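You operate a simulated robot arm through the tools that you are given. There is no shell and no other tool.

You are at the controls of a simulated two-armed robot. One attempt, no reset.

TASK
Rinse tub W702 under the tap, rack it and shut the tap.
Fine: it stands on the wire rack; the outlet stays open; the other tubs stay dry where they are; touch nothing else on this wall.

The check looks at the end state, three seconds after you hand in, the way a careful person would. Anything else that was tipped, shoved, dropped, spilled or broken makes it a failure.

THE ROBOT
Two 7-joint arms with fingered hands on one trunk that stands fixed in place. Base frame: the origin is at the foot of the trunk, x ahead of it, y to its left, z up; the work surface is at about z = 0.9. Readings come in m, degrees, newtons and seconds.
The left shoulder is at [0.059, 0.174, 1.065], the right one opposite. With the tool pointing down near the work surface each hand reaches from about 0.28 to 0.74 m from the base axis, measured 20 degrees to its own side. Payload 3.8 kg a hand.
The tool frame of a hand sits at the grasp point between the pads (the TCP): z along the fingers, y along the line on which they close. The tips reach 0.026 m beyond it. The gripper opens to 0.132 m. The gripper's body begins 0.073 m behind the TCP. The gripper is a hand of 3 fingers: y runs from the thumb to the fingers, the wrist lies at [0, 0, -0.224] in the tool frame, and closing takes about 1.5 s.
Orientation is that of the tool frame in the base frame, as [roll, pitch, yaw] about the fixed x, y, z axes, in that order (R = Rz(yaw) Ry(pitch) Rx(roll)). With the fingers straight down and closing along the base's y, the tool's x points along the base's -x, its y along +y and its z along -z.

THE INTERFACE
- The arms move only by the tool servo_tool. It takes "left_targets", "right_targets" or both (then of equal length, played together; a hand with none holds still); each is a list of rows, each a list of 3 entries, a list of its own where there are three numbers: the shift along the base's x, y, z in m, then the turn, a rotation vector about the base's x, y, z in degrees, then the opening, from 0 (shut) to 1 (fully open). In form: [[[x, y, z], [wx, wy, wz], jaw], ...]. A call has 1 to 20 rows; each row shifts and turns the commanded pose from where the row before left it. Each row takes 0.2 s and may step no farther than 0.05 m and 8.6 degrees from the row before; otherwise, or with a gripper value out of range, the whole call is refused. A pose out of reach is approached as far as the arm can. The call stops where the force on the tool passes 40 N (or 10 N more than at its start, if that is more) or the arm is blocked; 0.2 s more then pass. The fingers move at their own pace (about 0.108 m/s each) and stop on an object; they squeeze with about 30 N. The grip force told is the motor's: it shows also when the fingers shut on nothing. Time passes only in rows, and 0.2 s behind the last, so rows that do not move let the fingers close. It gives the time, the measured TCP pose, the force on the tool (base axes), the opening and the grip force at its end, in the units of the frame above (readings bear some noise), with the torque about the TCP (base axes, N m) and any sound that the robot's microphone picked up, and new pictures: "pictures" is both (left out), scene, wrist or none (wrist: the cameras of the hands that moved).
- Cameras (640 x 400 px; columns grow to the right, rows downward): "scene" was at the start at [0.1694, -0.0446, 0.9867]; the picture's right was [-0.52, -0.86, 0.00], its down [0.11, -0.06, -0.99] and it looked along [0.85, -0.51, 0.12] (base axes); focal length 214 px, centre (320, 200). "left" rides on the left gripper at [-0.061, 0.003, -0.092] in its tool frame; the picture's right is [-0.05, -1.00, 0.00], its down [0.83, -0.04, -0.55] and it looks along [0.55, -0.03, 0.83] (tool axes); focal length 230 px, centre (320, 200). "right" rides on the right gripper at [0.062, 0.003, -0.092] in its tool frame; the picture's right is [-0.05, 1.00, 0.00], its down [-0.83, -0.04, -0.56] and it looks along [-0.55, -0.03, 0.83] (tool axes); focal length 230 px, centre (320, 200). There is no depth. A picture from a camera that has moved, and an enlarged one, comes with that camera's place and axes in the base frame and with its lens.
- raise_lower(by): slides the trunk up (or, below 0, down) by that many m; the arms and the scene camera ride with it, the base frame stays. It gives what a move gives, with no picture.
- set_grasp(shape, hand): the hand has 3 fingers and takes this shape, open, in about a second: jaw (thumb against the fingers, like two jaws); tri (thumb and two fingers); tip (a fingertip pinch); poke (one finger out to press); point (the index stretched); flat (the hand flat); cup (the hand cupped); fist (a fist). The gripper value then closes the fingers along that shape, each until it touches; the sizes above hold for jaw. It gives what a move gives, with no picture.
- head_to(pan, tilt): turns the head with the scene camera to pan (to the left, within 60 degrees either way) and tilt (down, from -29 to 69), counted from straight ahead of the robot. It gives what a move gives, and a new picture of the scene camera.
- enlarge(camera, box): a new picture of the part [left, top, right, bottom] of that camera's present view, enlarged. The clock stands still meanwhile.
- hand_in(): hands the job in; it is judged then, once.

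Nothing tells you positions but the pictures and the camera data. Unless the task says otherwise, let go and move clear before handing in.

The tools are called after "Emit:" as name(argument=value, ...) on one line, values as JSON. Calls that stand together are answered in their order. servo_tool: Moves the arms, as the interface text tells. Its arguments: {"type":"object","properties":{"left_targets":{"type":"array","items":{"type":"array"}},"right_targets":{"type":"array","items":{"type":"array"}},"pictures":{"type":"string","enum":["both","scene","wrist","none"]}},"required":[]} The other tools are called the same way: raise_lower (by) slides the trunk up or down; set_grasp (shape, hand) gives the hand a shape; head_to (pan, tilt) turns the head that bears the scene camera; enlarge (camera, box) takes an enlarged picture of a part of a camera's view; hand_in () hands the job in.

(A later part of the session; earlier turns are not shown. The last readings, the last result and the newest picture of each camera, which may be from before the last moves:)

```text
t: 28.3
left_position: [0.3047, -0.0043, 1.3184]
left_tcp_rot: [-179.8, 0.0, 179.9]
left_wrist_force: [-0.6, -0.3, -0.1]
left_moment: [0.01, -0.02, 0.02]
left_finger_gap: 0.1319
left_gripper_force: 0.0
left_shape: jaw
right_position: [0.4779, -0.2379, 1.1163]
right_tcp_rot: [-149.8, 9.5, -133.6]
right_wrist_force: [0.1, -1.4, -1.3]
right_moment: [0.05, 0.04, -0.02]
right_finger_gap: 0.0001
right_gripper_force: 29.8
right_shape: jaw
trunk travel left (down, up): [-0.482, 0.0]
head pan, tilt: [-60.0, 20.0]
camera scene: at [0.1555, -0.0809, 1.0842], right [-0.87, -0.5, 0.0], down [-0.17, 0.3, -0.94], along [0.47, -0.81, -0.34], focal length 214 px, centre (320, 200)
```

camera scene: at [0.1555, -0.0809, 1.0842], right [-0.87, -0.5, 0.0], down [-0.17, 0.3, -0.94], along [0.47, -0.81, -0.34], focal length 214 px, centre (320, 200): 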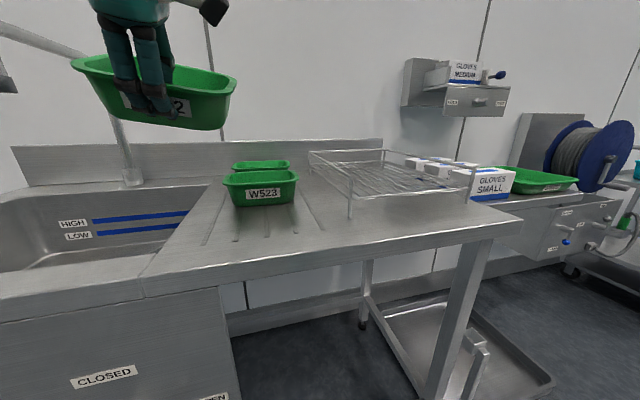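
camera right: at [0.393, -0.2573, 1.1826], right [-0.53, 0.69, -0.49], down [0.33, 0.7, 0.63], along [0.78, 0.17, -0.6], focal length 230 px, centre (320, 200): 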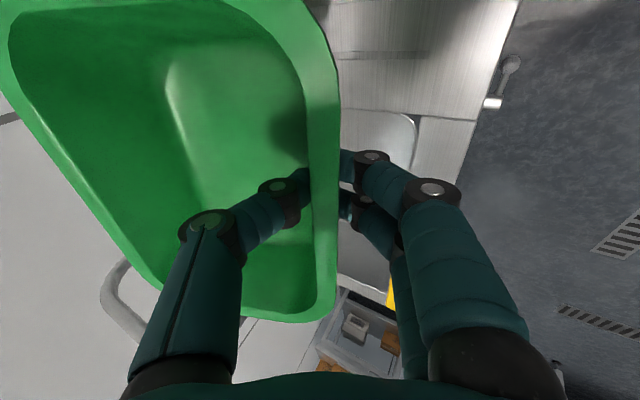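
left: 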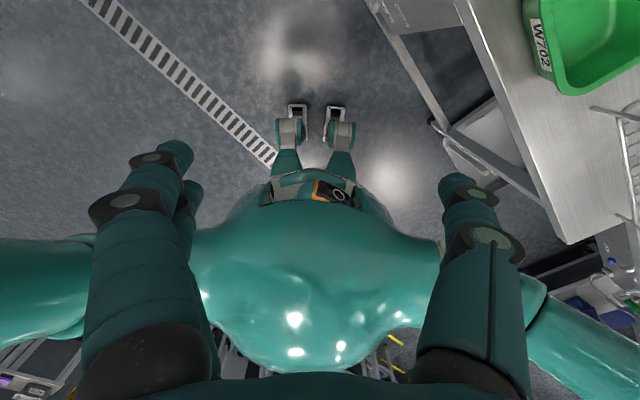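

The elbow is out to the side with the forearm level, so a wrist joint is what's limiting the reach. I'll test turning the hand the other way, with the tub pointing straight ahead (+x), which also suits reaching the stream.

Emit:
servo_tool(right_targets=[[[-0.02, 0, 0], [0, 0, 7.5], 0], [[-0.02, 0, 0], [0, 0, 7.5], 0], [[0, 0, -0.01], [0, 0, 7.5], 0], [[0, 0, -0.01], [0, 0, 7.5], 0], [[0, 0, -0.01], [0, 0, 7.5], 0], [[0, 0, 0], [0, 0, 0], 0]], pictures="none")

Emit:
head_to(pan=-40, tilt=0)

```text
t: 29.7
left_position: [0.3028, -0.005, 1.318]
left_tcp_rot: [-179.9, -0.1, 179.9]
left_wrist_force: [0.4, 0.0, 0.2]
left_moment: [0.01, 0.0, -0.02]
left_finger_gap: 0.1318
left_gripper_force: 0.1
left_shape: jaw
right_position: [0.4396, -0.2388, 1.0843]
right_tcp_rot: [-151.0, 7.0, -96.1]
right_wrist_force: [-0.3, 0.2, -1.4]
right_moment: [0.0, 0.03, -0.02]
right_finger_gap: 0.0001
right_gripper_force: 30.4
right_shape: jaw
trunk travel left (down, up): [-0.482, 0.0]
head pan, tilt: [-60.0, 20.0]
```

```text
t: 30.5
left_position: [0.3041, -0.0039, 1.318]
left_tcp_rot: [-179.9, 0.0, 180.0]
left_wrist_force: [0.9, 0.9, -1.0]
left_moment: [-0.01, 0.01, -0.02]
left_finger_gap: 0.1316
left_gripper_force: 0.0
left_shape: jaw
right_position: [0.4391, -0.2394, 1.0857]
right_tcp_rot: [-150.9, 7.1, -96.1]
right_wrist_force: [-0.5, 0.8, -0.9]
right_moment: [-0.02, 0.07, -0.02]
right_finger_gap: 0.0
right_gripper_force: 29.8
right_shape: jaw
trunk travel left (down, up): [-0.482, 0.0]
head pan, tilt: [-40.0, 0.0]
camera scene: at [0.1779, -0.0582, 1.1163], right [-0.64, -0.77, 0.0], down [0.0, 0.0, -1.0], along [0.77, -0.64, 0.0], focal length 214 px, centre (320, 200)
```

scene: 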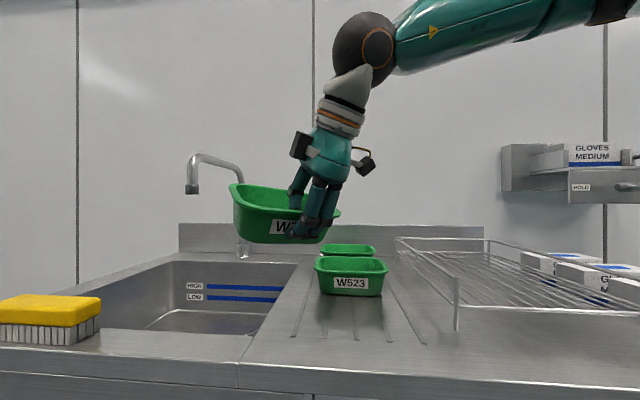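

That direction works with no reach complaint: the tub now points ahead. I'll level the remaining roll and extend toward the spout in low, small steps with the water still off.

Emit:
servo_tool(right_targets=[[[0.03, 0.01, -0.013], [-3.5, 0.4, 0], 0], [[0.03, 0.014, -0.013], [-3.5, 0.4, 0], 0], [[0.036, 0.014, -0.013], [0, 0, 0], 0], [[0.036, 0.014, -0.013], [0, 0, 0], 0], [[0.036, 0.014, -0.013], [0, 0, 0], 0], [[0, 0, 0], [0, 0, 0], 0]])

```text
t: 31.9
left_position: [0.3044, -0.0051, 1.3182]
left_tcp_rot: [-180.0, -0.1, -179.9]
left_wrist_force: [-0.7, 0.1, 0.5]
left_moment: [-0.02, 0.01, 0.02]
left_finger_gap: 0.1318
left_gripper_force: 0.1
left_shape: jaw
right_position: [0.5023, -0.2172, 1.0589]
right_tcp_rot: [-151.0, -0.1, -96.2]
right_wrist_force: [-0.9, 0.8, -1.1]
right_moment: [0.0, 0.04, 0.0]
right_finger_gap: 0.0001
right_gripper_force: 29.6
right_shape: jaw
right hand out of reach, approached as far as the arm can: row 3, 4, 5
trunk travel left (down, up): [-0.482, 0.0]
head pan, tilt: [-40.0, 0.0]
camera scene: at [0.1778, -0.0578, 1.1164], right [-0.64, -0.77, 0.0], down [0.0, 0.0, -1.0], along [0.77, -0.64, 0.0], focal length 214 px, centre (320, 200)
camera right: at [0.4482, -0.2724, 1.1385], right [-0.86, 0.15, -0.49], down [-0.14, 0.85, 0.51], along [0.49, 0.51, -0.71], focal length 230 px, centre (320, 200)
```

scene: 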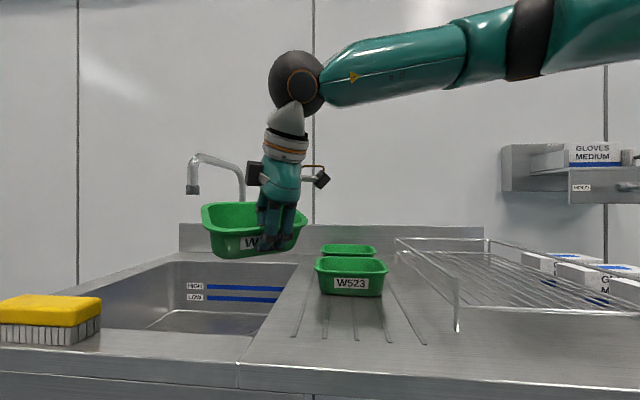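
right: 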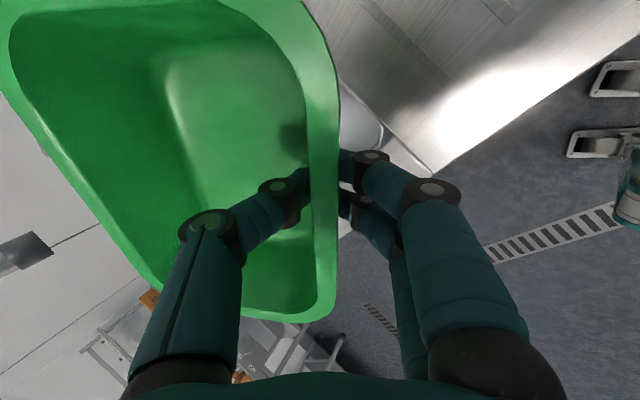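

It's blocked again at about x = 0.50 even though the arm is well bent, so the posture itself is limiting. I'll pull back, turn the hand to its neutral yaw, which the reach data is most likely quoted for, and test extension there. The tub stays high and clear.

Emit:
servo_tool(right_targets=[[[-0.03, 0, 0.01], [0, 0, -7.5], 0], [[-0.03, 0, 0.01], [0, 0, -7.5], 0], [[-0.02, 0, 0.01], [0, 0, -7.5], 0], [[0, 0, 0], [0, 0, -7.5], 0], [[0, 0, 0], [0, 0, -7.5], 0], [[0, 0, 0], [0, 0, -7.5], 0], [[0, 0, 0], [0, 0, -7.5], 0], [[0, 0, 0], [0, 0, -7.5], 0], [[0, 0, 0], [0, 0, -7.5], 0], [[0, 0, 0], [0, 0, -7.5], 0], [[0, 0, 0], [0, 0, -7.5], 0], [[0, 0, 0], [0, 0, 0], 0]])

```text
t: 34.5
left_position: [0.3034, -0.0048, 1.3179]
left_tcp_rot: [180.0, 0.1, 180.0]
left_wrist_force: [-0.8, 0.6, -1.2]
left_moment: [0.0, -0.03, 0.02]
left_finger_gap: 0.1322
left_gripper_force: 0.1
left_shape: jaw
right_position: [0.3966, -0.2934, 1.1244]
right_tcp_rot: [-151.0, 0.2, -171.3]
right_wrist_force: [-0.9, -0.6, -1.1]
right_moment: [0.08, -0.01, -0.01]
right_finger_gap: 0.0001
right_gripper_force: 30.2
right_shape: jaw
right hand out of reach, approached as far as the arm can: row 4, 5, 6, 7, 8, 9, 11
trunk travel left (down, up): [-0.482, 0.0]
head pan, tilt: [-40.0, 0.0]
camera scene: at [0.1775, -0.0579, 1.1165], right [-0.64, -0.77, 0.0], down [0.0, 0.0, -1.0], along [0.77, -0.64, 0.0], focal length 214 px, centre (320, 200)
camera right: at [0.3287, -0.2545, 1.2045], right [-0.08, 0.87, -0.48], down [0.79, 0.35, 0.51], along [0.61, -0.34, -0.71], focal length 230 px, centre (320, 200)
```

scene: 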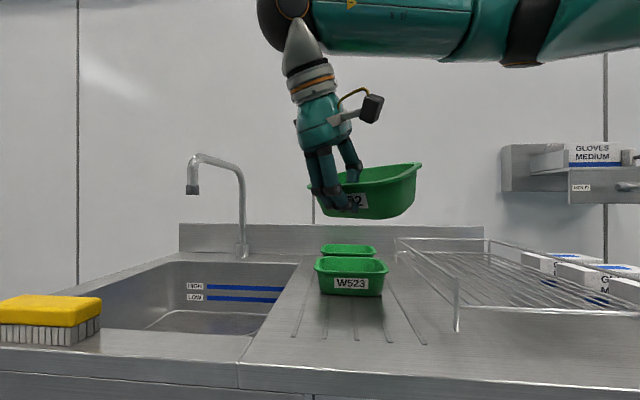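
right: 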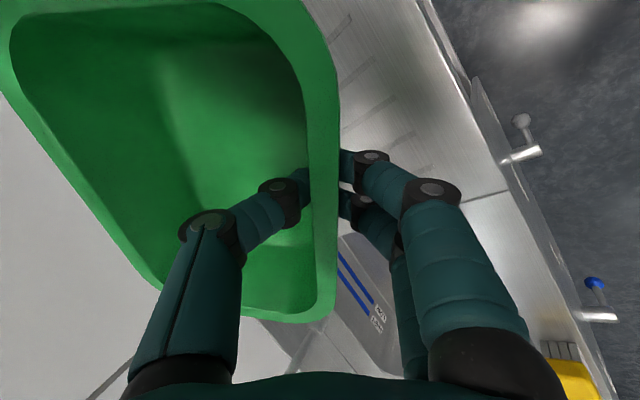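

The limit seems tied to how far the hand must fold under the forearm. Pointing the hand forward along the arm should relieve it, even if the tub rides tipped back, which is harmless over the sink. I'll turn the tub to point ahead, pitch the hand forward and test again.

Emit:
servo_tool(right_targets=[[[0, 0.0, 0], [0, 0, 7.5], 0], [[0, 0.0, 0], [0, 0, 7.5], 0], [[0, 0.0, 0], [0, 0, 7.5], 0], [[0, 0.0, 0], [0, 0, 7.5], 0], [[0, 0.01, 0], [0, 0, 7.5], 0], [[0, 0.01, 0], [0, 0, 7.5], 0], [[0, 0.01, 0], [0, 0, 7.5], 0], [[0, 0.01, 0], [0, 0, 7.5], 0], [[0, 0, 0], [-1.9, -7.25, 0], 0], [[0, 0, 0], [-1.9, -7.25, 0], 0], [[0, 0, 0], [-1.9, -7.25, 0], 0], [[0, 0, 0], [-1.9, -7.25, 0], 0], [[0, 0, 0], [0, 0, 0], 0]])

```text
t: 37.3
left_position: [0.3051, -0.0061, 1.3188]
left_tcp_rot: [-179.9, 0.0, 180.0]
left_wrist_force: [0.0, 0.3, 0.3]
left_moment: [-0.01, -0.03, -0.01]
left_finger_gap: 0.1322
left_gripper_force: 0.1
left_shape: jaw
right_position: [0.3977, -0.2521, 1.1244]
right_tcp_rot: [-128.6, 2.6, -110.7]
right_wrist_force: [0.1, 0.8, -1.8]
right_moment: [0.01, 0.06, 0.0]
right_finger_gap: 0.0
right_gripper_force: 30.3
right_shape: jaw
right hand out of reach, approached as far as the arm can: row 12
trunk travel left (down, up): [-0.482, 0.0]
head pan, tilt: [-40.0, 0.0]
camera scene: at [0.1779, -0.058, 1.1164], right [-0.64, -0.77, 0.0], down [0.0, 0.0, -1.0], along [0.77, -0.64, 0.0], focal length 214 px, centre (320, 200)
camera right: at [0.3057, -0.2854, 1.1776], right [-0.55, 0.3, -0.78], down [-0.09, 0.9, 0.42], along [0.83, 0.3, -0.47], focal length 230 px, centre (320, 200)
```

scene: 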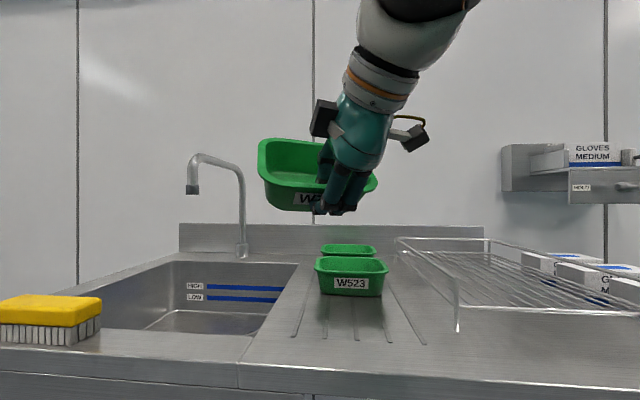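
right: 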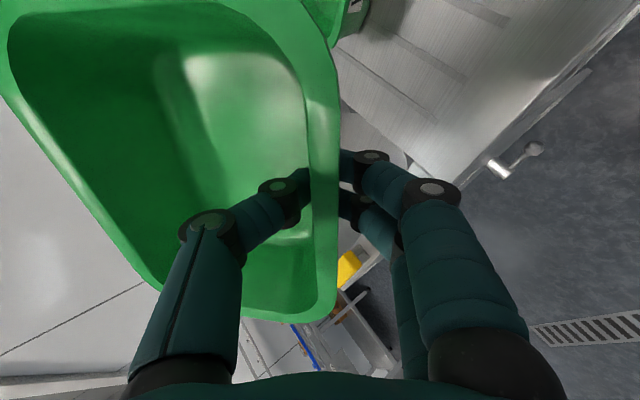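

With that pitch the only complaint now is that the hand is too close in. I'll extend outward and lower.

Emit:
servo_tool(right_targets=[[[0.04, 0.01, -0.01], [0, 0, 0], 0], [[0.04, 0.01, -0.02], [0, 0, 0], 0], [[0.04, 0.01, -0.02], [0, 0, 0], 0], [[0.04, 0.01, -0.02], [0, 0, 0], 0], [[0.04, 0.01, -0.01], [0, 0, 0], 0], [[0, 0, 0], [0, 0, 0], 0]])

```text
t: 38.7
left_position: [0.3046, -0.0056, 1.3173]
left_tcp_rot: [-179.9, 0.0, -179.9]
left_wrist_force: [0.2, -0.6, 1.4]
left_moment: [-0.02, 0.0, 0.06]
left_finger_gap: 0.132
left_gripper_force: 0.0
left_shape: jaw
right_position: [0.5498, -0.2688, 1.0731]
right_tcp_rot: [-128.7, 2.6, -110.7]
right_wrist_force: [0.3, 0.3, -0.7]
right_moment: [0.02, 0.08, 0.02]
right_finger_gap: 0.0
right_gripper_force: 30.0
right_shape: jaw
right hand out of reach, approached as far as the arm can: row 3, 4, 5
trunk travel left (down, up): [-0.482, 0.0]
head pan, tilt: [-40.0, 0.0]
camera scene: at [0.1778, -0.058, 1.1164], right [-0.64, -0.77, 0.0], down [0.0, 0.0, -1.0], along [0.77, -0.64, 0.0], focal length 214 px, centre (320, 200)
camera right: at [0.4589, -0.3022, 1.1268], right [-0.55, 0.3, -0.78], down [-0.09, 0.9, 0.42], along [0.83, 0.3, -0.47], focal length 230 px, centre (320, 200)
```

scene: 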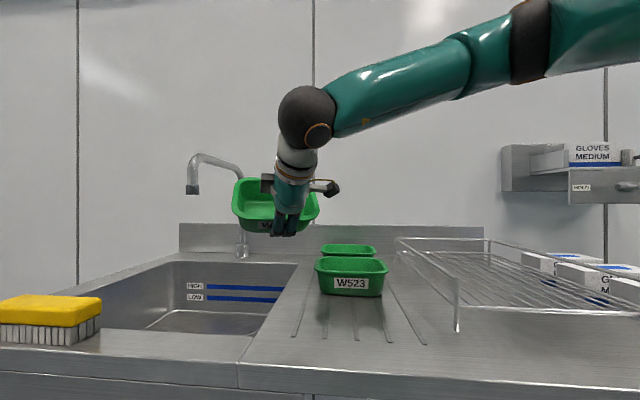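
right: 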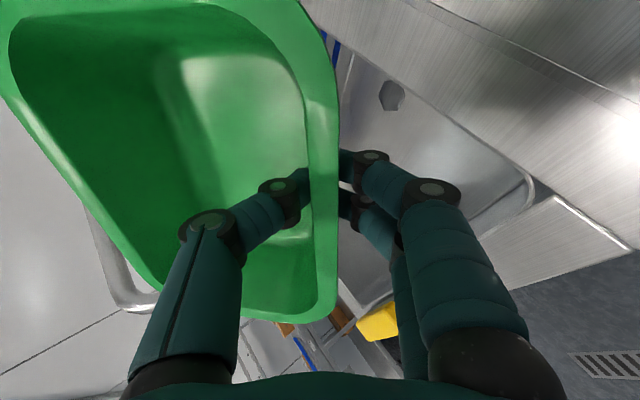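

The pose keeps drifting to the right when I ask for forward-left, so it is the arm posture that is limited. The left arm is still in its home posture, so I'll look at it to understand the elbow layout.

Emit:
head_to(pan=50, tilt=0)

Emit:
head_to(pan=-60, tilt=-29)

```text
t: 40.4
left_position: [0.3047, -0.0061, 1.3187]
left_tcp_rot: [-179.9, 0.2, 180.0]
left_wrist_force: [0.2, 0.6, 0.5]
left_moment: [-0.02, 0.0, 0.01]
left_finger_gap: 0.132
left_gripper_force: 0.1
left_shape: jaw
right_position: [0.5501, -0.269, 1.0737]
right_tcp_rot: [-128.6, 2.4, -110.7]
right_wrist_force: [0.8, -0.9, -0.8]
right_moment: [-0.03, 0.05, 0.0]
right_finger_gap: 0.0
right_gripper_force: 29.9
right_shape: jaw
trunk travel left (down, up): [-0.482, 0.0]
head pan, tilt: [50.0, 0.0]
camera scene: at [0.1669, 0.0687, 1.1164], right [0.77, -0.64, 0.0], down [0.0, 0.0, -1.0], along [0.64, 0.77, 0.0], focal length 214 px, centre (320, 200)
```

scene: 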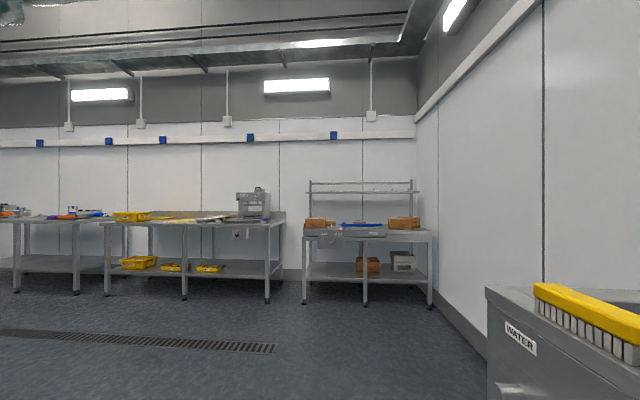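

```text
t: 42.2
left_position: [0.3036, -0.0055, 1.3184]
left_tcp_rot: [-179.9, 0.0, 179.9]
left_wrist_force: [0.2, 0.4, 0.4]
left_moment: [0.0, -0.02, -0.03]
left_finger_gap: 0.1319
left_gripper_force: 0.2
left_shape: jaw
right_position: [0.5493, -0.2686, 1.0743]
right_tcp_rot: [-128.7, 2.7, -110.8]
right_wrist_force: [0.2, -0.7, -0.5]
right_moment: [0.01, 0.07, -0.02]
right_finger_gap: 0.0
right_gripper_force: 29.6
right_shape: jaw
trunk travel left (down, up): [-0.482, 0.0]
head pan, tilt: [-60.0, -28.6]
camera scene: at [0.1425, -0.0582, 1.1565], right [-0.87, -0.5, 0.0], down [0.24, -0.41, -0.88], along [0.44, -0.76, 0.48], focal length 214 px, centre (320, 200)
```

scene: 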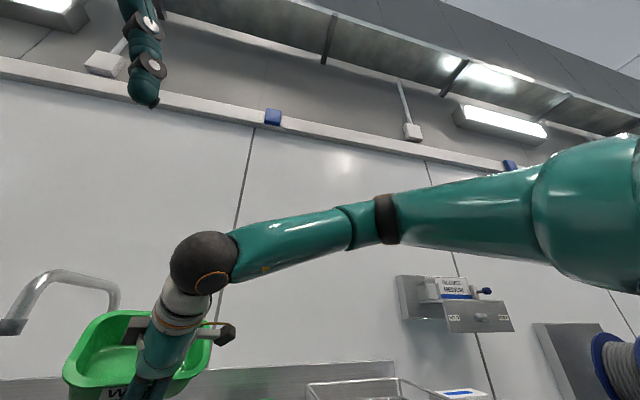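

The wrist bend (hand against forearm) appears limited to roughly 60°, and the forearm points front-left. If I turn the tub to point along front-left as well, the hand lines up with the forearm. I'll continue turning that way.

Emit:
servo_tool(right_targets=[[[-0.02, 0, 0.01], [0, 0, 7.5], 0], [[-0.01, 0, 0], [0, 0, 7.5], 0], [[0, 0, 0], [0, 0, 7.5], 0], [[0, 0, 0], [0, 0, 7.5], 0], [[0, 0, 0], [0, 0, 7.5], 0], [[0, 0, 0], [0, 0, 7.5], 0], [[0, 0, 0], [0, 0, 7.5], 0], [[0, 0, 0], [0, 0, 7.5], 0], [[0, 0, 0], [0, 0, 0], 0]], pictures="wrist")

Emit:
head_to(pan=-30, tilt=0)

```text
t: 44.2
left_position: [0.3038, -0.0051, 1.3179]
left_tcp_rot: [-180.0, 0.0, -180.0]
left_wrist_force: [-0.5, 0.1, -0.4]
left_moment: [0.01, -0.01, 0.01]
left_finger_gap: 0.132
left_gripper_force: 0.0
left_shape: jaw
right_position: [0.522, -0.2689, 1.0825]
right_tcp_rot: [-129.3, 2.4, -53.8]
right_wrist_force: [0.3, 0.6, -0.5]
right_moment: [-0.04, 0.03, 0.03]
right_finger_gap: 0.0001
right_gripper_force: 30.0
right_shape: jaw
right hand out of reach, approached as far as the arm can: row 8
trunk travel left (down, up): [-0.482, 0.0]
head pan, tilt: [-60.0, -28.6]
camera right: at [0.5012, -0.3631, 1.1363], right [-0.56, -0.31, -0.77], down [-0.81, 0.42, 0.42], along [0.19, 0.86, -0.48], focal length 230 px, centre (320, 200)
```

right: 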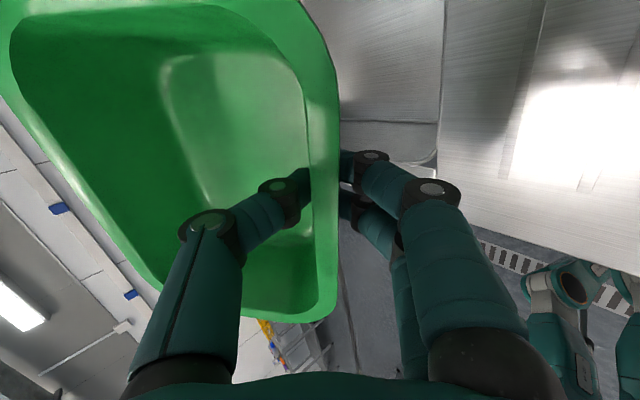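

```text
t: 45.2
left_position: [0.3039, -0.0056, 1.3187]
left_tcp_rot: [-180.0, -0.1, 180.0]
left_wrist_force: [0.7, 0.5, 0.4]
left_moment: [0.0, -0.02, 0.03]
left_finger_gap: 0.1317
left_gripper_force: 0.2
left_shape: jaw
right_position: [0.5224, -0.2684, 1.0822]
right_tcp_rot: [-129.3, 2.4, -53.7]
right_wrist_force: [0.6, -0.5, -0.8]
right_moment: [-0.05, 0.03, 0.0]
right_finger_gap: 0.0
right_gripper_force: 30.3
right_shape: jaw
trunk travel left (down, up): [-0.482, 0.0]
head pan, tilt: [-30.0, 0.0]
camera scene: at [0.1868, -0.0452, 1.1165], right [-0.5, -0.87, 0.0], down [0.0, 0.0, -1.0], along [0.87, -0.5, 0.0], focal length 214 px, centre (320, 200)
```

scene: 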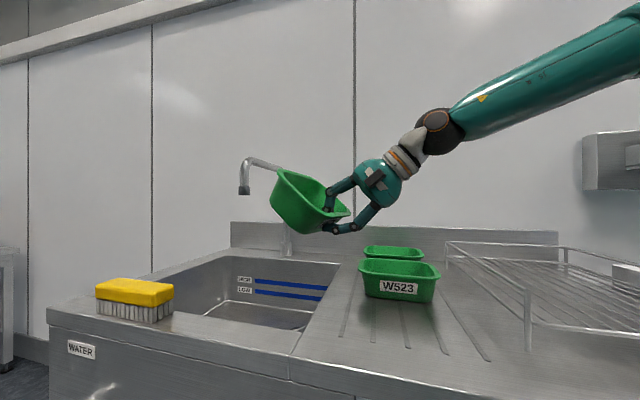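

Now the hand and forearm line up nicely, with the tub pointing front-left. I'll lower and extend toward the sink in small steps.

Emit:
servo_tool(right_targets=[[[0.01, 0.0, -0.03], [0, 0, 0], 0], [[0.03, 0.01, -0.03], [0, 0, 0], 0], [[0.03, 0.01, -0.02], [0, 0, 0], 0], [[0.03, 0.01, 0], [0, 0, 0], 0], [[0, 0, 0], [0, 0, 0], 0]])

```text
t: 46.4
left_position: [0.3053, -0.0052, 1.3182]
left_tcp_rot: [-179.9, 0.1, 180.0]
left_wrist_force: [0.2, -0.8, 0.1]
left_moment: [0.01, 0.05, -0.01]
left_finger_gap: 0.1321
left_gripper_force: 0.1
left_shape: jaw
right_position: [0.5956, -0.2482, 1.0203]
right_tcp_rot: [-129.3, 2.4, -53.8]
right_wrist_force: [-0.4, -0.1, -0.8]
right_moment: [-0.06, 0.05, -0.04]
right_finger_gap: 0.0001
right_gripper_force: 30.0
right_shape: jaw
right hand out of reach, approached as far as the arm can: row 3, 4
trunk travel left (down, up): [-0.482, 0.0]
head pan, tilt: [-30.0, 0.0]
camera scene: at [0.1872, -0.045, 1.1163], right [-0.5, -0.87, 0.0], down [0.0, 0.0, -1.0], along [0.87, -0.5, 0.0], focal length 214 px, centre (320, 200)
camera right: at [0.5747, -0.3425, 1.0743], right [-0.56, -0.31, -0.77], down [-0.81, 0.42, 0.42], along [0.19, 0.85, -0.48], focal length 230 px, centre (320, 200)
```

scene: 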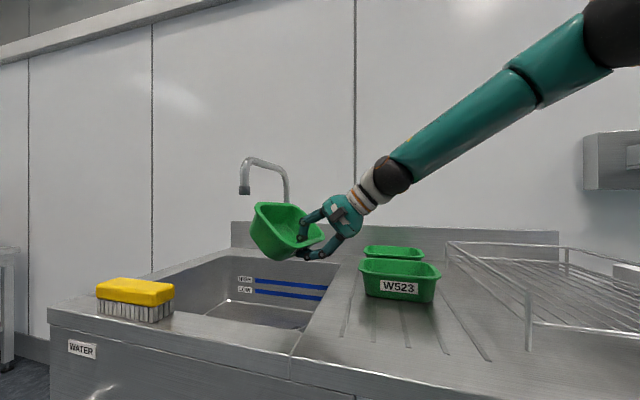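
right: 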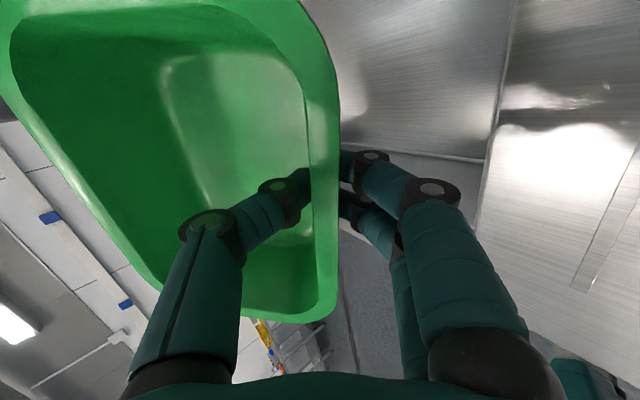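

That's partly blocked again, most likely the roll limit I hit on the last turn. I'll back the yaw off by 15° and extend.

Emit:
servo_tool(right_targets=[[[0, 0, 0], [0, 0, -7.5], 0], [[0, 0, 0], [0, 0, -7.5], 0], [[0.03, 0.01, 0], [0, 0, 0], 0], [[0.03, 0.01, 0], [0, 0, 0], 0], [[0, 0, 0], [0, 0, 0], 0]], pictures="scene")

```text
t: 47.6
left_position: [0.3044, -0.0052, 1.3189]
left_tcp_rot: [179.9, 0.0, -179.9]
left_wrist_force: [0.0, 0.1, -0.7]
left_moment: [-0.04, 0.02, -0.05]
left_finger_gap: 0.1317
left_gripper_force: 0.0
left_shape: jaw
right_position: [0.6061, -0.2481, 1.0339]
right_tcp_rot: [-131.3, 2.5, -62.0]
right_wrist_force: [0.6, -0.2, -0.9]
right_moment: [-0.01, 0.06, -0.01]
right_finger_gap: 0.0
right_gripper_force: 30.2
right_shape: jaw
right hand out of reach, approached as far as the arm can: row 2, 3, 4
trunk travel left (down, up): [-0.482, 0.0]
head pan, tilt: [-30.0, 0.0]
camera scene: at [0.187, -0.0453, 1.1163], right [-0.5, -0.87, 0.0], down [0.0, 0.0, -1.0], along [0.87, -0.5, 0.0], focal length 214 px, centre (320, 200)
```

scene: 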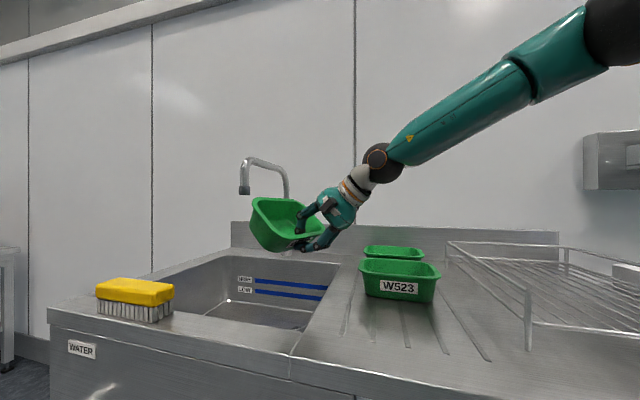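

The shoulder or elbow is stuck in a high-out posture and the hand is rolled about 140° away from its natural roll, so this grip won't serve the sink. I'll retract, level the tub and return it to the drainboard so I can test the arm's reach empty-handed and choose a better grip.

Emit:
servo_tool(right_targets=[[[-0.04, -0.008, 0.035], [0, 0, -7.3], 0], [[-0.04, -0.008, 0.035], [0, 0, -7.3], 0], [[-0.04, -0.008, 0.035], [0, 0, -7.3], 0], [[-0.04, -0.008, 0.035], [0, 0, -7.3], 0], [[-0.046, -0.01, 0.03], [0, 0, -7.3], 0], [[0, 0, 0], [0, 0, -7.3], 0], [[0, 0, 0], [0, 0, -7.3], 0], [[0, 0, 0], [0, 0, -7.3], 0], [[0, 0, 0], [0, 0, -7.3], 0], [[0, 0, 0], [0, 0, -7.3], 0], [[0, 0, 0], [6, 6, 0], 0], [[0, 0, 0], [6, 6, 0], 0], [[0, 0, 0], [6, 6, 0], 0], [[0, 0, 0], [0, 0, 0], 0]], pictures="scene")

```text
refused: row 1 steps farther than a row can; nothing moved
```

The step was slightly too long, so I'll resend it with shorter steps.

Emit:
servo_tool(right_targets=[[[-0.035, -0.007, 0.03], [0, 0, -7.3], 0], [[-0.035, -0.007, 0.03], [0, 0, -7.3], 0], [[-0.035, -0.007, 0.03], [0, 0, -7.3], 0], [[-0.035, -0.007, 0.03], [0, 0, -7.3], 0], [[-0.035, -0.007, 0.03], [0, 0, -7.3], 0], [[-0.03, -0.007, 0.015], [0, 0, -7.3], 0], [[0, 0, 0], [0, 0, -7.3], 0], [[0, 0, 0], [0, 0, -7.3], 0], [[0, 0, 0], [0, 0, -7.3], 0], [[0, 0, 0], [0, 0, -7.3], 0], [[0, 0, 0], [6, 6, 0], 0], [[0, 0, 0], [6, 6, 0], 0], [[0, 0, 0], [6, 6, 0], 0], [[0, 0, 0], [0, 0, 0], 0]], pictures="scene")

```text
t: 50.6
left_position: [0.3047, -0.005, 1.318]
left_tcp_rot: [-180.0, 0.2, 180.0]
left_wrist_force: [-0.1, -0.4, -0.4]
left_moment: [-0.04, 0.0, 0.01]
left_finger_gap: 0.132
left_gripper_force: 0.0
left_shape: jaw
right_position: [0.3996, -0.2898, 1.1989]
right_tcp_rot: [-156.8, 2.3, -136.0]
right_wrist_force: [0.2, -0.5, -1.7]
right_moment: [0.03, 0.02, 0.0]
right_finger_gap: 0.0002
right_gripper_force: 30.5
right_shape: jaw
trunk travel left (down, up): [-0.482, 0.0]
head pan, tilt: [-30.0, 0.0]
camera scene: at [0.1867, -0.0452, 1.1165], right [-0.5, -0.87, 0.0], down [0.0, 0.0, -1.0], along [0.87, -0.5, 0.0], focal length 214 px, centre (320, 200)
```

scene: 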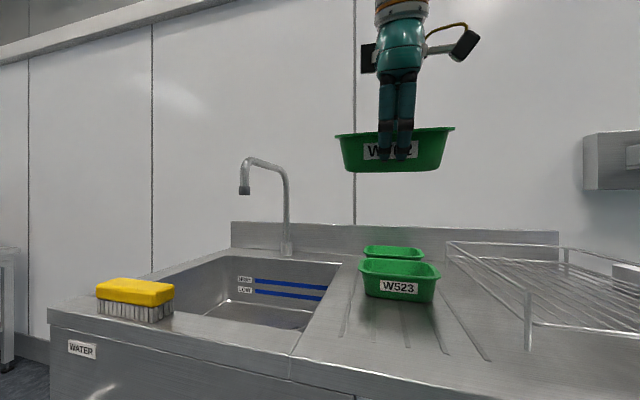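

That cleared all the limits: the tub is level and the posture fresh. Before setting it down, I'll retry the extension from this posture at the high trunk setting.

Emit:
servo_tool(right_targets=[[[0.02, 0.02, -0.04], [0, 0, 0], 0], [[0.02, 0.02, -0.04], [0, 0, 0], 0], [[0.02, 0.02, -0.04], [0, 0, 0], 0], [[0.02, 0.02, -0.04], [0, 0, 0], 0], [[0.035, 0.02, 0], [0, 0, 0], 0], [[0.035, 0.02, 0], [0, 0, 0], 0], [[0, 0, 0], [0, 0, 0], 0]], pictures="scene")

```text
t: 52.2
left_position: [0.3045, -0.0051, 1.3186]
left_tcp_rot: [-179.9, 0.0, -180.0]
left_wrist_force: [-1.3, -0.6, -0.3]
left_moment: [-0.01, 0.0, 0.02]
left_finger_gap: 0.1318
left_gripper_force: 0.0
left_shape: jaw
right_position: [0.4452, -0.2433, 1.0838]
right_tcp_rot: [-156.8, 2.3, -136.0]
right_wrist_force: [-0.8, 0.0, -0.7]
right_moment: [0.08, 0.09, 0.02]
right_finger_gap: 0.0002
right_gripper_force: 30.1
right_shape: jaw
right hand out of reach, approached as far as the arm can: row 3, 4, 5, 6
trunk travel left (down, up): [-0.482, 0.0]
head pan, tilt: [-30.0, 0.0]
camera scene: at [0.1868, -0.0451, 1.1164], right [-0.5, -0.87, 0.0], down [0.0, 0.0, -1.0], along [0.87, -0.5, 0.0], focal length 214 px, centre (320, 200)
```

scene: 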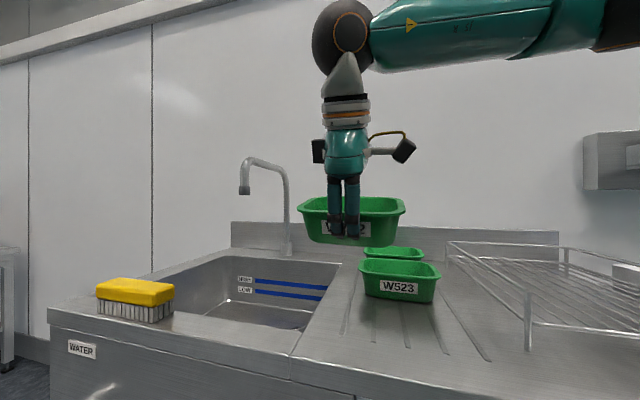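

It is blocked even earlier with the trunk high, so a lower trunk actually suits this arm's posture. I'll back off, lower the trunk, and set W702 down on the drainboard a little left of its old spot. Then I'll explore with the empty hand.

Emit:
servo_tool(right_targets=[[[-0.01, -0.01, 0.035], [0, 0, 0], 0], [[-0.01, -0.01, 0.035], [0, 0, 0], 0], [[-0.01, -0.01, 0.03], [0, 0, 0], 0], [[0, 0, 0.02], [0, 0, 0], 0], [[0, 0, 0], [0, 0, 0], 0]], pictures="none")

Emit:
raise_lower(by=-0.187)

Emit:
head_to(pan=-40, tilt=0)

```text
t: 53.4
left_position: [0.3046, -0.0052, 1.3179]
left_tcp_rot: [-179.9, 0.1, 180.0]
left_wrist_force: [0.1, -0.4, 0.3]
left_moment: [0.01, 0.04, -0.03]
left_finger_gap: 0.1319
left_gripper_force: 0.1
left_shape: jaw
right_position: [0.4151, -0.2751, 1.2046]
right_tcp_rot: [-156.9, 2.3, -136.0]
right_wrist_force: [-0.1, 0.2, -0.9]
right_moment: [0.06, 0.07, 0.02]
right_finger_gap: 0.0
right_gripper_force: 29.5
right_shape: jaw
trunk travel left (down, up): [-0.482, 0.0]
head pan, tilt: [-30.0, 0.0]
```

```text
t: 55.5
left_position: [0.3045, -0.0041, 1.1325]
left_tcp_rot: [-179.9, 0.1, -180.0]
left_wrist_force: [0.6, 0.9, -0.5]
left_moment: [-0.06, -0.02, 0.02]
left_finger_gap: 0.1318
left_gripper_force: 0.0
left_shape: jaw
right_position: [0.4152, -0.2728, 1.0184]
right_tcp_rot: [-156.8, 2.3, -136.0]
right_wrist_force: [-0.5, 0.1, -1.6]
right_moment: [0.03, 0.04, 0.03]
right_finger_gap: 0.0
right_gripper_force: 30.1
right_shape: jaw
trunk travel left (down, up): [-0.295, 0.187]
head pan, tilt: [-30.0, 0.0]
```

```text
t: 56.2
left_position: [0.3038, -0.0045, 1.1306]
left_tcp_rot: [-179.9, 0.1, 179.9]
left_wrist_force: [-0.6, 1.2, 0.1]
left_moment: [0.0, 0.0, 0.0]
left_finger_gap: 0.132
left_gripper_force: 0.1
left_shape: jaw
right_position: [0.416, -0.2731, 1.0174]
right_tcp_rot: [-156.8, 2.2, -136.0]
right_wrist_force: [0.1, 0.0, -0.8]
right_moment: [0.06, 0.04, 0.01]
right_finger_gap: 0.0
right_gripper_force: 30.1
right_shape: jaw
trunk travel left (down, up): [-0.295, 0.187]
head pan, tilt: [-40.0, 0.0]
camera scene: at [0.1555, -0.058, 0.8938], right [-0.64, -0.77, 0.0], down [0.0, 0.0, -1.0], along [0.77, -0.64, 0.0], focal length 214 px, centre (320, 200)
```

scene: 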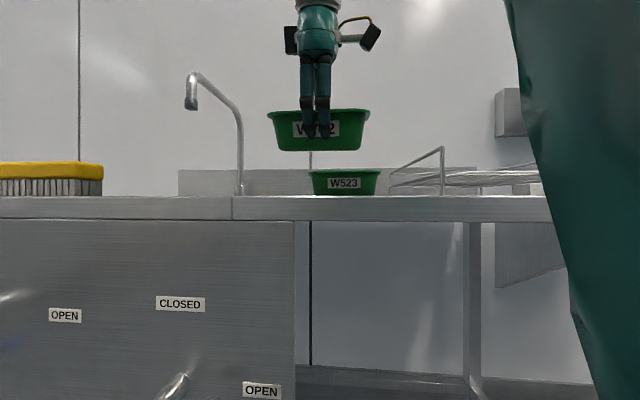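

The tub hangs level over the drainboard, in front of W523 and clear of it. I'll set it down gently, open a little and withdraw upward.

Emit:
servo_tool(right_targets=[[[0, 0, -0.025], [-1.6, 1.65, 0], 0], [[0, 0, -0.025], [0, 0, 0], 0], [[0, 0, -0.012], [0, 0, 0], 0], [[0, 0, -0.006], [0, 0, 0], 0], [[0, 0, -0.004], [0, 0, 0], 0], [[0, 0, 0], [0, 0, 0], 0]])

Emit:
enlarge(camera="scene", box=[220, 80, 420, 220])

```text
t: 57.6
left_position: [0.304, -0.0041, 1.1313]
left_tcp_rot: [-180.0, 0.0, 180.0]
left_wrist_force: [0.4, 0.6, 0.3]
left_moment: [0.0, 0.02, -0.03]
left_finger_gap: 0.1322
left_gripper_force: 0.0
left_shape: jaw
right_position: [0.416, -0.2734, 0.9453]
right_tcp_rot: [-156.8, -0.1, -136.0]
right_wrist_force: [-0.2, 0.3, -1.5]
right_moment: [0.05, 0.07, 0.01]
right_finger_gap: 0.0002
right_gripper_force: 29.9
right_shape: jaw
trunk travel left (down, up): [-0.295, 0.187]
head pan, tilt: [-40.0, 0.0]
camera scene: at [0.1555, -0.0581, 0.8938], right [-0.64, -0.77, 0.0], down [0.0, 0.0, -1.0], along [0.77, -0.64, 0.0], focal length 214 px, centre (320, 200)
camera right: at [0.3447, -0.2876, 1.0293], right [-0.6, 0.7, -0.39], down [0.47, 0.71, 0.53], along [0.64, 0.13, -0.75], focal length 230 px, centre (320, 200)
```

scene: 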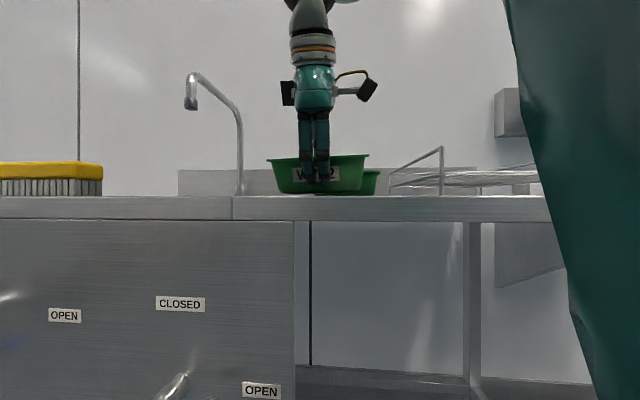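
right: 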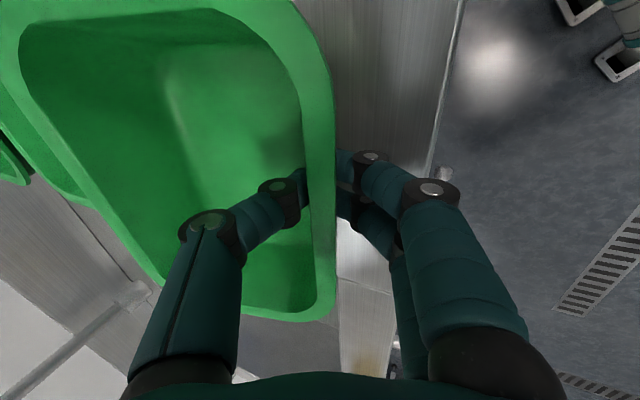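

```text
2.86 times, centred on (320, 150) of scene
camera zoom: at [0.1555, -0.0581, 0.8938], right [-0.64, -0.77, 0.0], down [0.0, 0.0, -1.0], along [0.77, -0.64, 0.0], focal length 613 px, centre (320, 343)
```

zoom: 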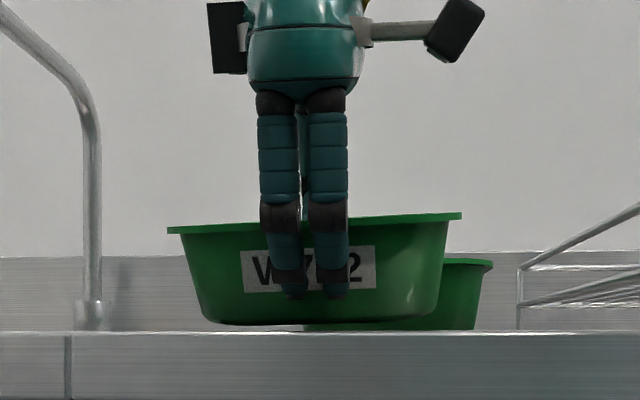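

The tub's base is still about 6 mm above the counter. I'll lower until contact shows, then release.

Emit:
servo_tool(right_targets=[[[0, 0, -0.003], [0, 0, 0], 0], [[0, 0, -0.003], [0, 0, 0], 0], [[0, 0, -0.002], [0, 0, 0], 0], [[0, 0, 0], [0, 0, 0], 0]], pictures="none")

Emit:
enlarge(camera="scene", box=[220, 80, 420, 220])

```text
t: 58.6
left_position: [0.3026, -0.0048, 1.1321]
left_tcp_rot: [-179.9, 0.0, 179.9]
left_wrist_force: [0.0, -0.1, 0.0]
left_moment: [-0.03, -0.02, 0.02]
left_finger_gap: 0.1319
left_gripper_force: 0.0
left_shape: jaw
right_position: [0.4141, -0.2719, 0.9391]
right_tcp_rot: [-156.5, 0.2, -136.0]
right_wrist_force: [-6.2, 1.7, 21.9]
right_moment: [-0.1, -0.06, -0.04]
right_finger_gap: 0.0001
right_gripper_force: 30.7
right_shape: jaw
trunk travel left (down, up): [-0.295, 0.187]
head pan, tilt: [-40.0, 0.0]
```

```text
2.86 times, centred on (320, 150) of scene
camera zoom: at [0.154, -0.0574, 0.8942], right [-0.64, -0.77, 0.0], down [0.0, 0.0, -1.0], along [0.77, -0.64, 0.0], focal length 613 px, centre (320, 343)
```

zoom: 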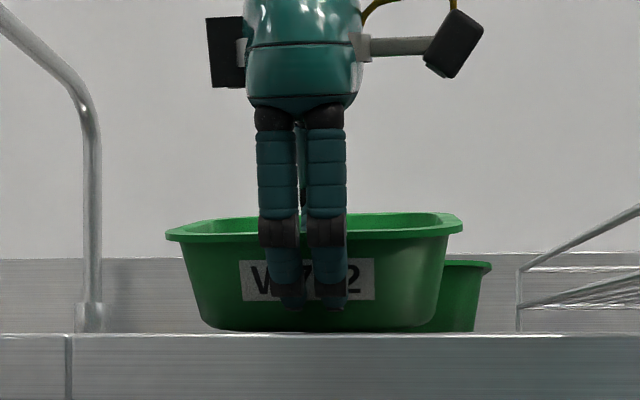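

There's contact (22 N), so the tub is seated. I'll ease up 2 mm, open, and withdraw straight up.

Emit:
servo_tool(right_targets=[[[0, 0, 0.003], [0, 0, 0], 0], [[0, 0, 0], [0, 0, 0], 0.15], [[0, 0, 0], [0, 0, 0], 0.3], [[0, 0, 0], [0, 0, 0], 0.35], [[0, 0, 0], [0, 0, 0], 0.35], [[0, 0, 0.02], [0, 0, 0], 0.35], [[0, 0, 0.03], [0, 0, 0], 0.35], [[0, 0, 0.04], [0, 0, 0], 0.35], [[0, 0, 0.04], [0, 0, 0], 0.35], [[0, 0, 0], [0, 0, 0], 0.35]])

```text
t: 60.8
left_position: [0.3045, -0.0051, 1.1319]
left_tcp_rot: [-179.9, 0.0, 180.0]
left_wrist_force: [0.6, -0.6, -1.1]
left_moment: [-0.01, -0.01, 0.02]
left_finger_gap: 0.1321
left_gripper_force: 0.0
left_shape: jaw
right_position: [0.4133, -0.2732, 1.0701]
right_tcp_rot: [-156.8, 0.0, -135.9]
right_wrist_force: [-0.1, 0.0, 1.0]
right_moment: [0.0, -0.02, 0.0]
right_finger_gap: 0.0458
right_gripper_force: 0.0
right_shape: jaw
trunk travel left (down, up): [-0.295, 0.187]
head pan, tilt: [-40.0, 0.0]
camera scene: at [0.1555, -0.0581, 0.8938], right [-0.64, -0.77, 0.0], down [0.0, 0.0, -1.0], along [0.77, -0.64, 0.0], focal length 214 px, centre (320, 200)
camera right: at [0.3435, -0.2866, 1.1538], right [-0.6, 0.7, -0.39], down [0.47, 0.71, 0.53], along [0.64, 0.13, -0.75], focal length 230 px, centre (320, 200)
```

scene: 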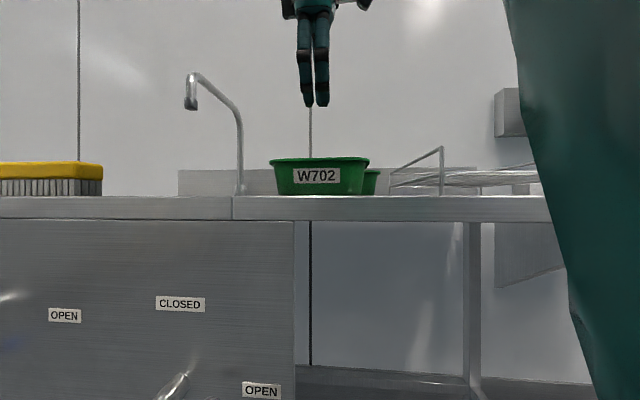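
right: 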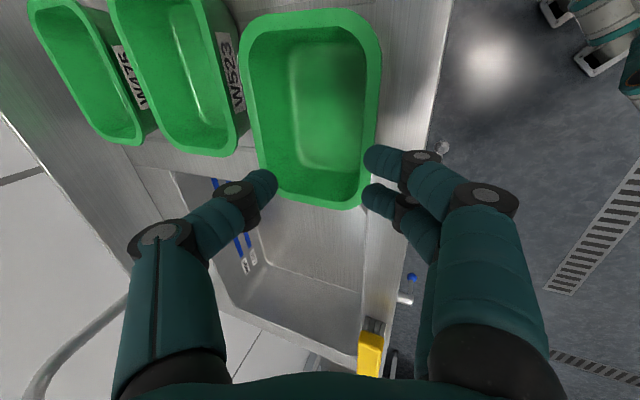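

W702 stands safely on the drainboard. Now, empty-handed, I'll turn the right hand the other way (fingers leading toward front-left), tilt it along the forearm, and test reach toward the spout.

Emit:
servo_tool(right_targets=[[[0, 0, 0.03], [5.4, 5.4, 0], 0.35], [[0, 0, 0.03], [5.4, 5.4, 0], 0.35], [[0, 0, 0.03], [5.4, 5.4, 0], 0.35], [[0, 0, 0], [0, 0, -7.5], 0.35], [[0, 0, 0], [0, 0, -7.5], 0.35], [[0, 0, 0], [0, 0, -7.5], 0.35], [[0, 0, 0], [0, 0, -7.5], 0.35], [[0, 0, 0], [0, 0, -7.5], 0.35], [[0, 0, 0], [0, 0, -7.5], 0.35], [[0, 0, 0], [0, 0, -7.5], 0.35], [[0, 0, 0], [0, 0, -7.5], 0.35], [[0, 0, 0], [0, 0, -7.5], 0.35], [[0, 0, 0], [0, 0, -7.5], 0.35], [[0, 0, 0], [0, 0, -7.5], 0.35], [[0, 0, 0], [0, 0, -7.5], 0.35], [[0, 0, 0], [0, 0, 0], 0.35]], pictures="none")

Emit:
servo_tool(right_targets=[[[0, 0, 0], [5.3, -5.3, 0], 0.35], [[0, 0, 0], [5.3, -5.3, 0], 0.35], [[0, 0, 0], [5.3, -5.3, 0], 0.35], [[0.03, 0.01, 0], [5.3, -5.3, 0], 0.35], [[0.04, 0.01, 0], [0, 0, 0], 0.35], [[0.04, 0.01, 0], [0, 0, 0], 0.35], [[0.04, 0.01, -0.02], [0, 0, 0], 0.35], [[0.04, 0.01, -0.02], [0, 0, 0], 0.35], [[0, 0, 0], [0, 0, 0], 0.35]])

```text
t: 64.2
left_position: [0.3039, -0.0053, 1.1317]
left_tcp_rot: [-179.9, 0.0, 180.0]
left_wrist_force: [0.0, 1.0, 0.5]
left_moment: [-0.03, -0.01, -0.02]
left_finger_gap: 0.1317
left_gripper_force: 0.1
left_shape: jaw
right_position: [0.4159, -0.2736, 1.1613]
right_tcp_rot: [-179.7, -0.5, 133.9]
right_wrist_force: [0.0, -0.2, -0.1]
right_moment: [-0.03, -0.01, 0.0]
right_finger_gap: 0.0459
right_gripper_force: 0.0
right_shape: jaw
trunk travel left (down, up): [-0.295, 0.187]
head pan, tilt: [-40.0, 0.0]
```

```text
t: 66.2
left_position: [0.3027, -0.0043, 1.1321]
left_tcp_rot: [-179.9, 0.0, 179.9]
left_wrist_force: [-0.2, 0.7, 0.9]
left_moment: [-0.05, -0.02, 0.02]
left_finger_gap: 0.132
left_gripper_force: 0.0
left_shape: jaw
right_position: [0.6035, -0.2229, 1.1232]
right_tcp_rot: [150.3, -0.8, 134.2]
right_wrist_force: [-0.7, 0.2, 0.1]
right_moment: [-0.03, -0.01, -0.02]
right_finger_gap: 0.0463
right_gripper_force: 0.0
right_shape: jaw
trunk travel left (down, up): [-0.295, 0.187]
head pan, tilt: [-40.0, 0.0]
camera scene: at [0.1541, -0.0574, 0.8942], right [-0.64, -0.77, 0.0], down [0.0, 0.0, -1.0], along [0.77, -0.64, 0.0], focal length 214 px, centre (320, 200)
camera right: at [0.5315, -0.2091, 1.2051], right [0.66, 0.56, 0.49], down [0.36, -0.82, 0.45], along [0.66, -0.12, -0.74], focal length 230 px, centre (320, 200)
```

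scene: 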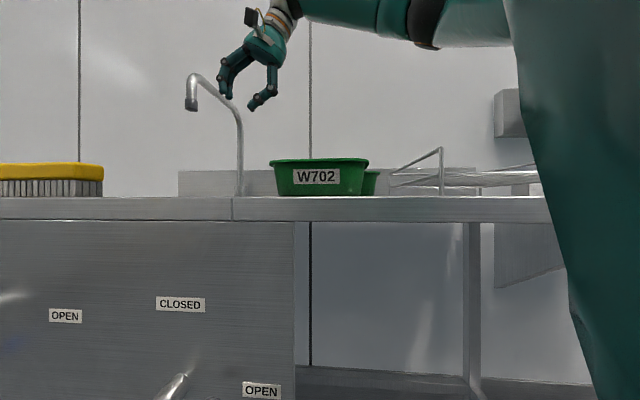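
right: 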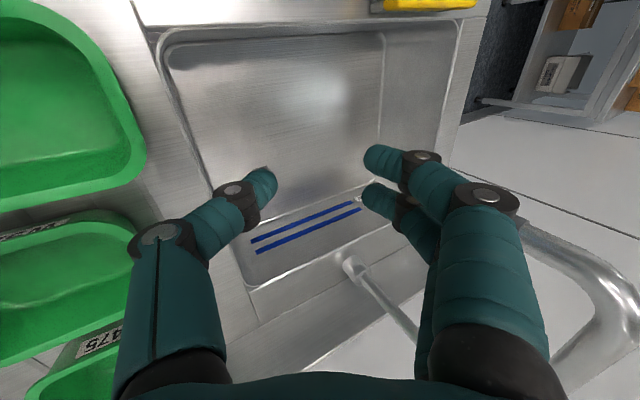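

The natural-roll posture reaches [0.60, -0.22] without any complaint. I'll continue lower and farther, toward where a tub gripped on its right-hand end would sit under the spout.

Emit:
servo_tool(right_targets=[[[0, -0.005, -0.04], [0, 0, 0], 0.35], [[0.0, -0.005, -0.04], [0, 0, 0], 0.35], [[0.03, -0.005, -0.03], [0, 0, 0], 0.35], [[0.03, -0.005, 0], [0, 0, 0], 0.35], [[0.03, 0, 0], [0, 0, 0], 0.35], [[0.02, 0, 0], [0, 0, 0], 0.35], [[0, 0, 0], [0, 0, 0], 0.35]])

```text
t: 67.8
left_position: [0.3036, -0.0043, 1.1316]
left_tcp_rot: [-180.0, 0.1, 180.0]
left_wrist_force: [-0.1, 0.5, -1.4]
left_moment: [0.0, -0.01, 0.0]
left_finger_gap: 0.1321
left_gripper_force: 0.0
left_shape: jaw
right_position: [0.6629, -0.2449, 1.0096]
right_tcp_rot: [150.4, -0.8, 134.3]
right_wrist_force: [-0.4, -0.6, -0.6]
right_moment: [0.01, 0.02, 0.01]
right_finger_gap: 0.0459
right_gripper_force: 0.0
right_shape: jaw
right hand out of reach, approached as far as the arm can: row 5, 6
trunk travel left (down, up): [-0.295, 0.187]
head pan, tilt: [-40.0, 0.0]
camera scene: at [0.155, -0.0577, 0.8939], right [-0.64, -0.77, 0.0], down [0.0, 0.0, -1.0], along [0.77, -0.64, 0.0], focal length 214 px, centre (320, 200)
camera right: at [0.5912, -0.2309, 1.0928], right [0.66, 0.56, 0.49], down [0.36, -0.82, 0.45], along [0.66, -0.12, -0.74], focal length 230 px, centre (320, 200)
```

scene: 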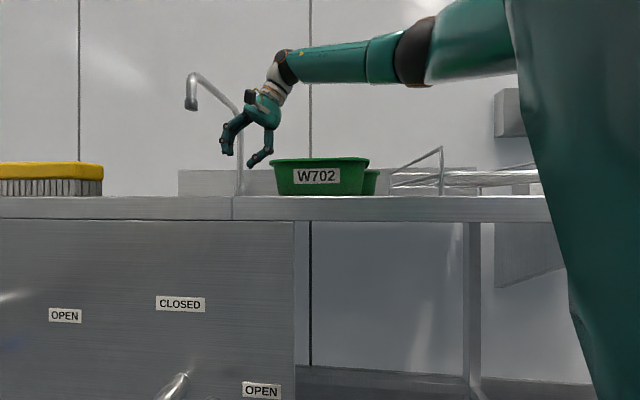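
right: 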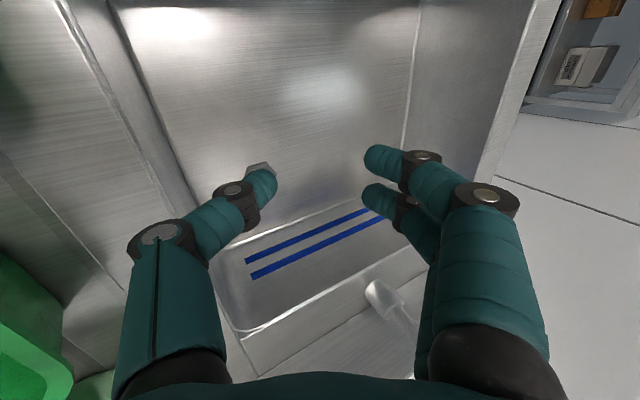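

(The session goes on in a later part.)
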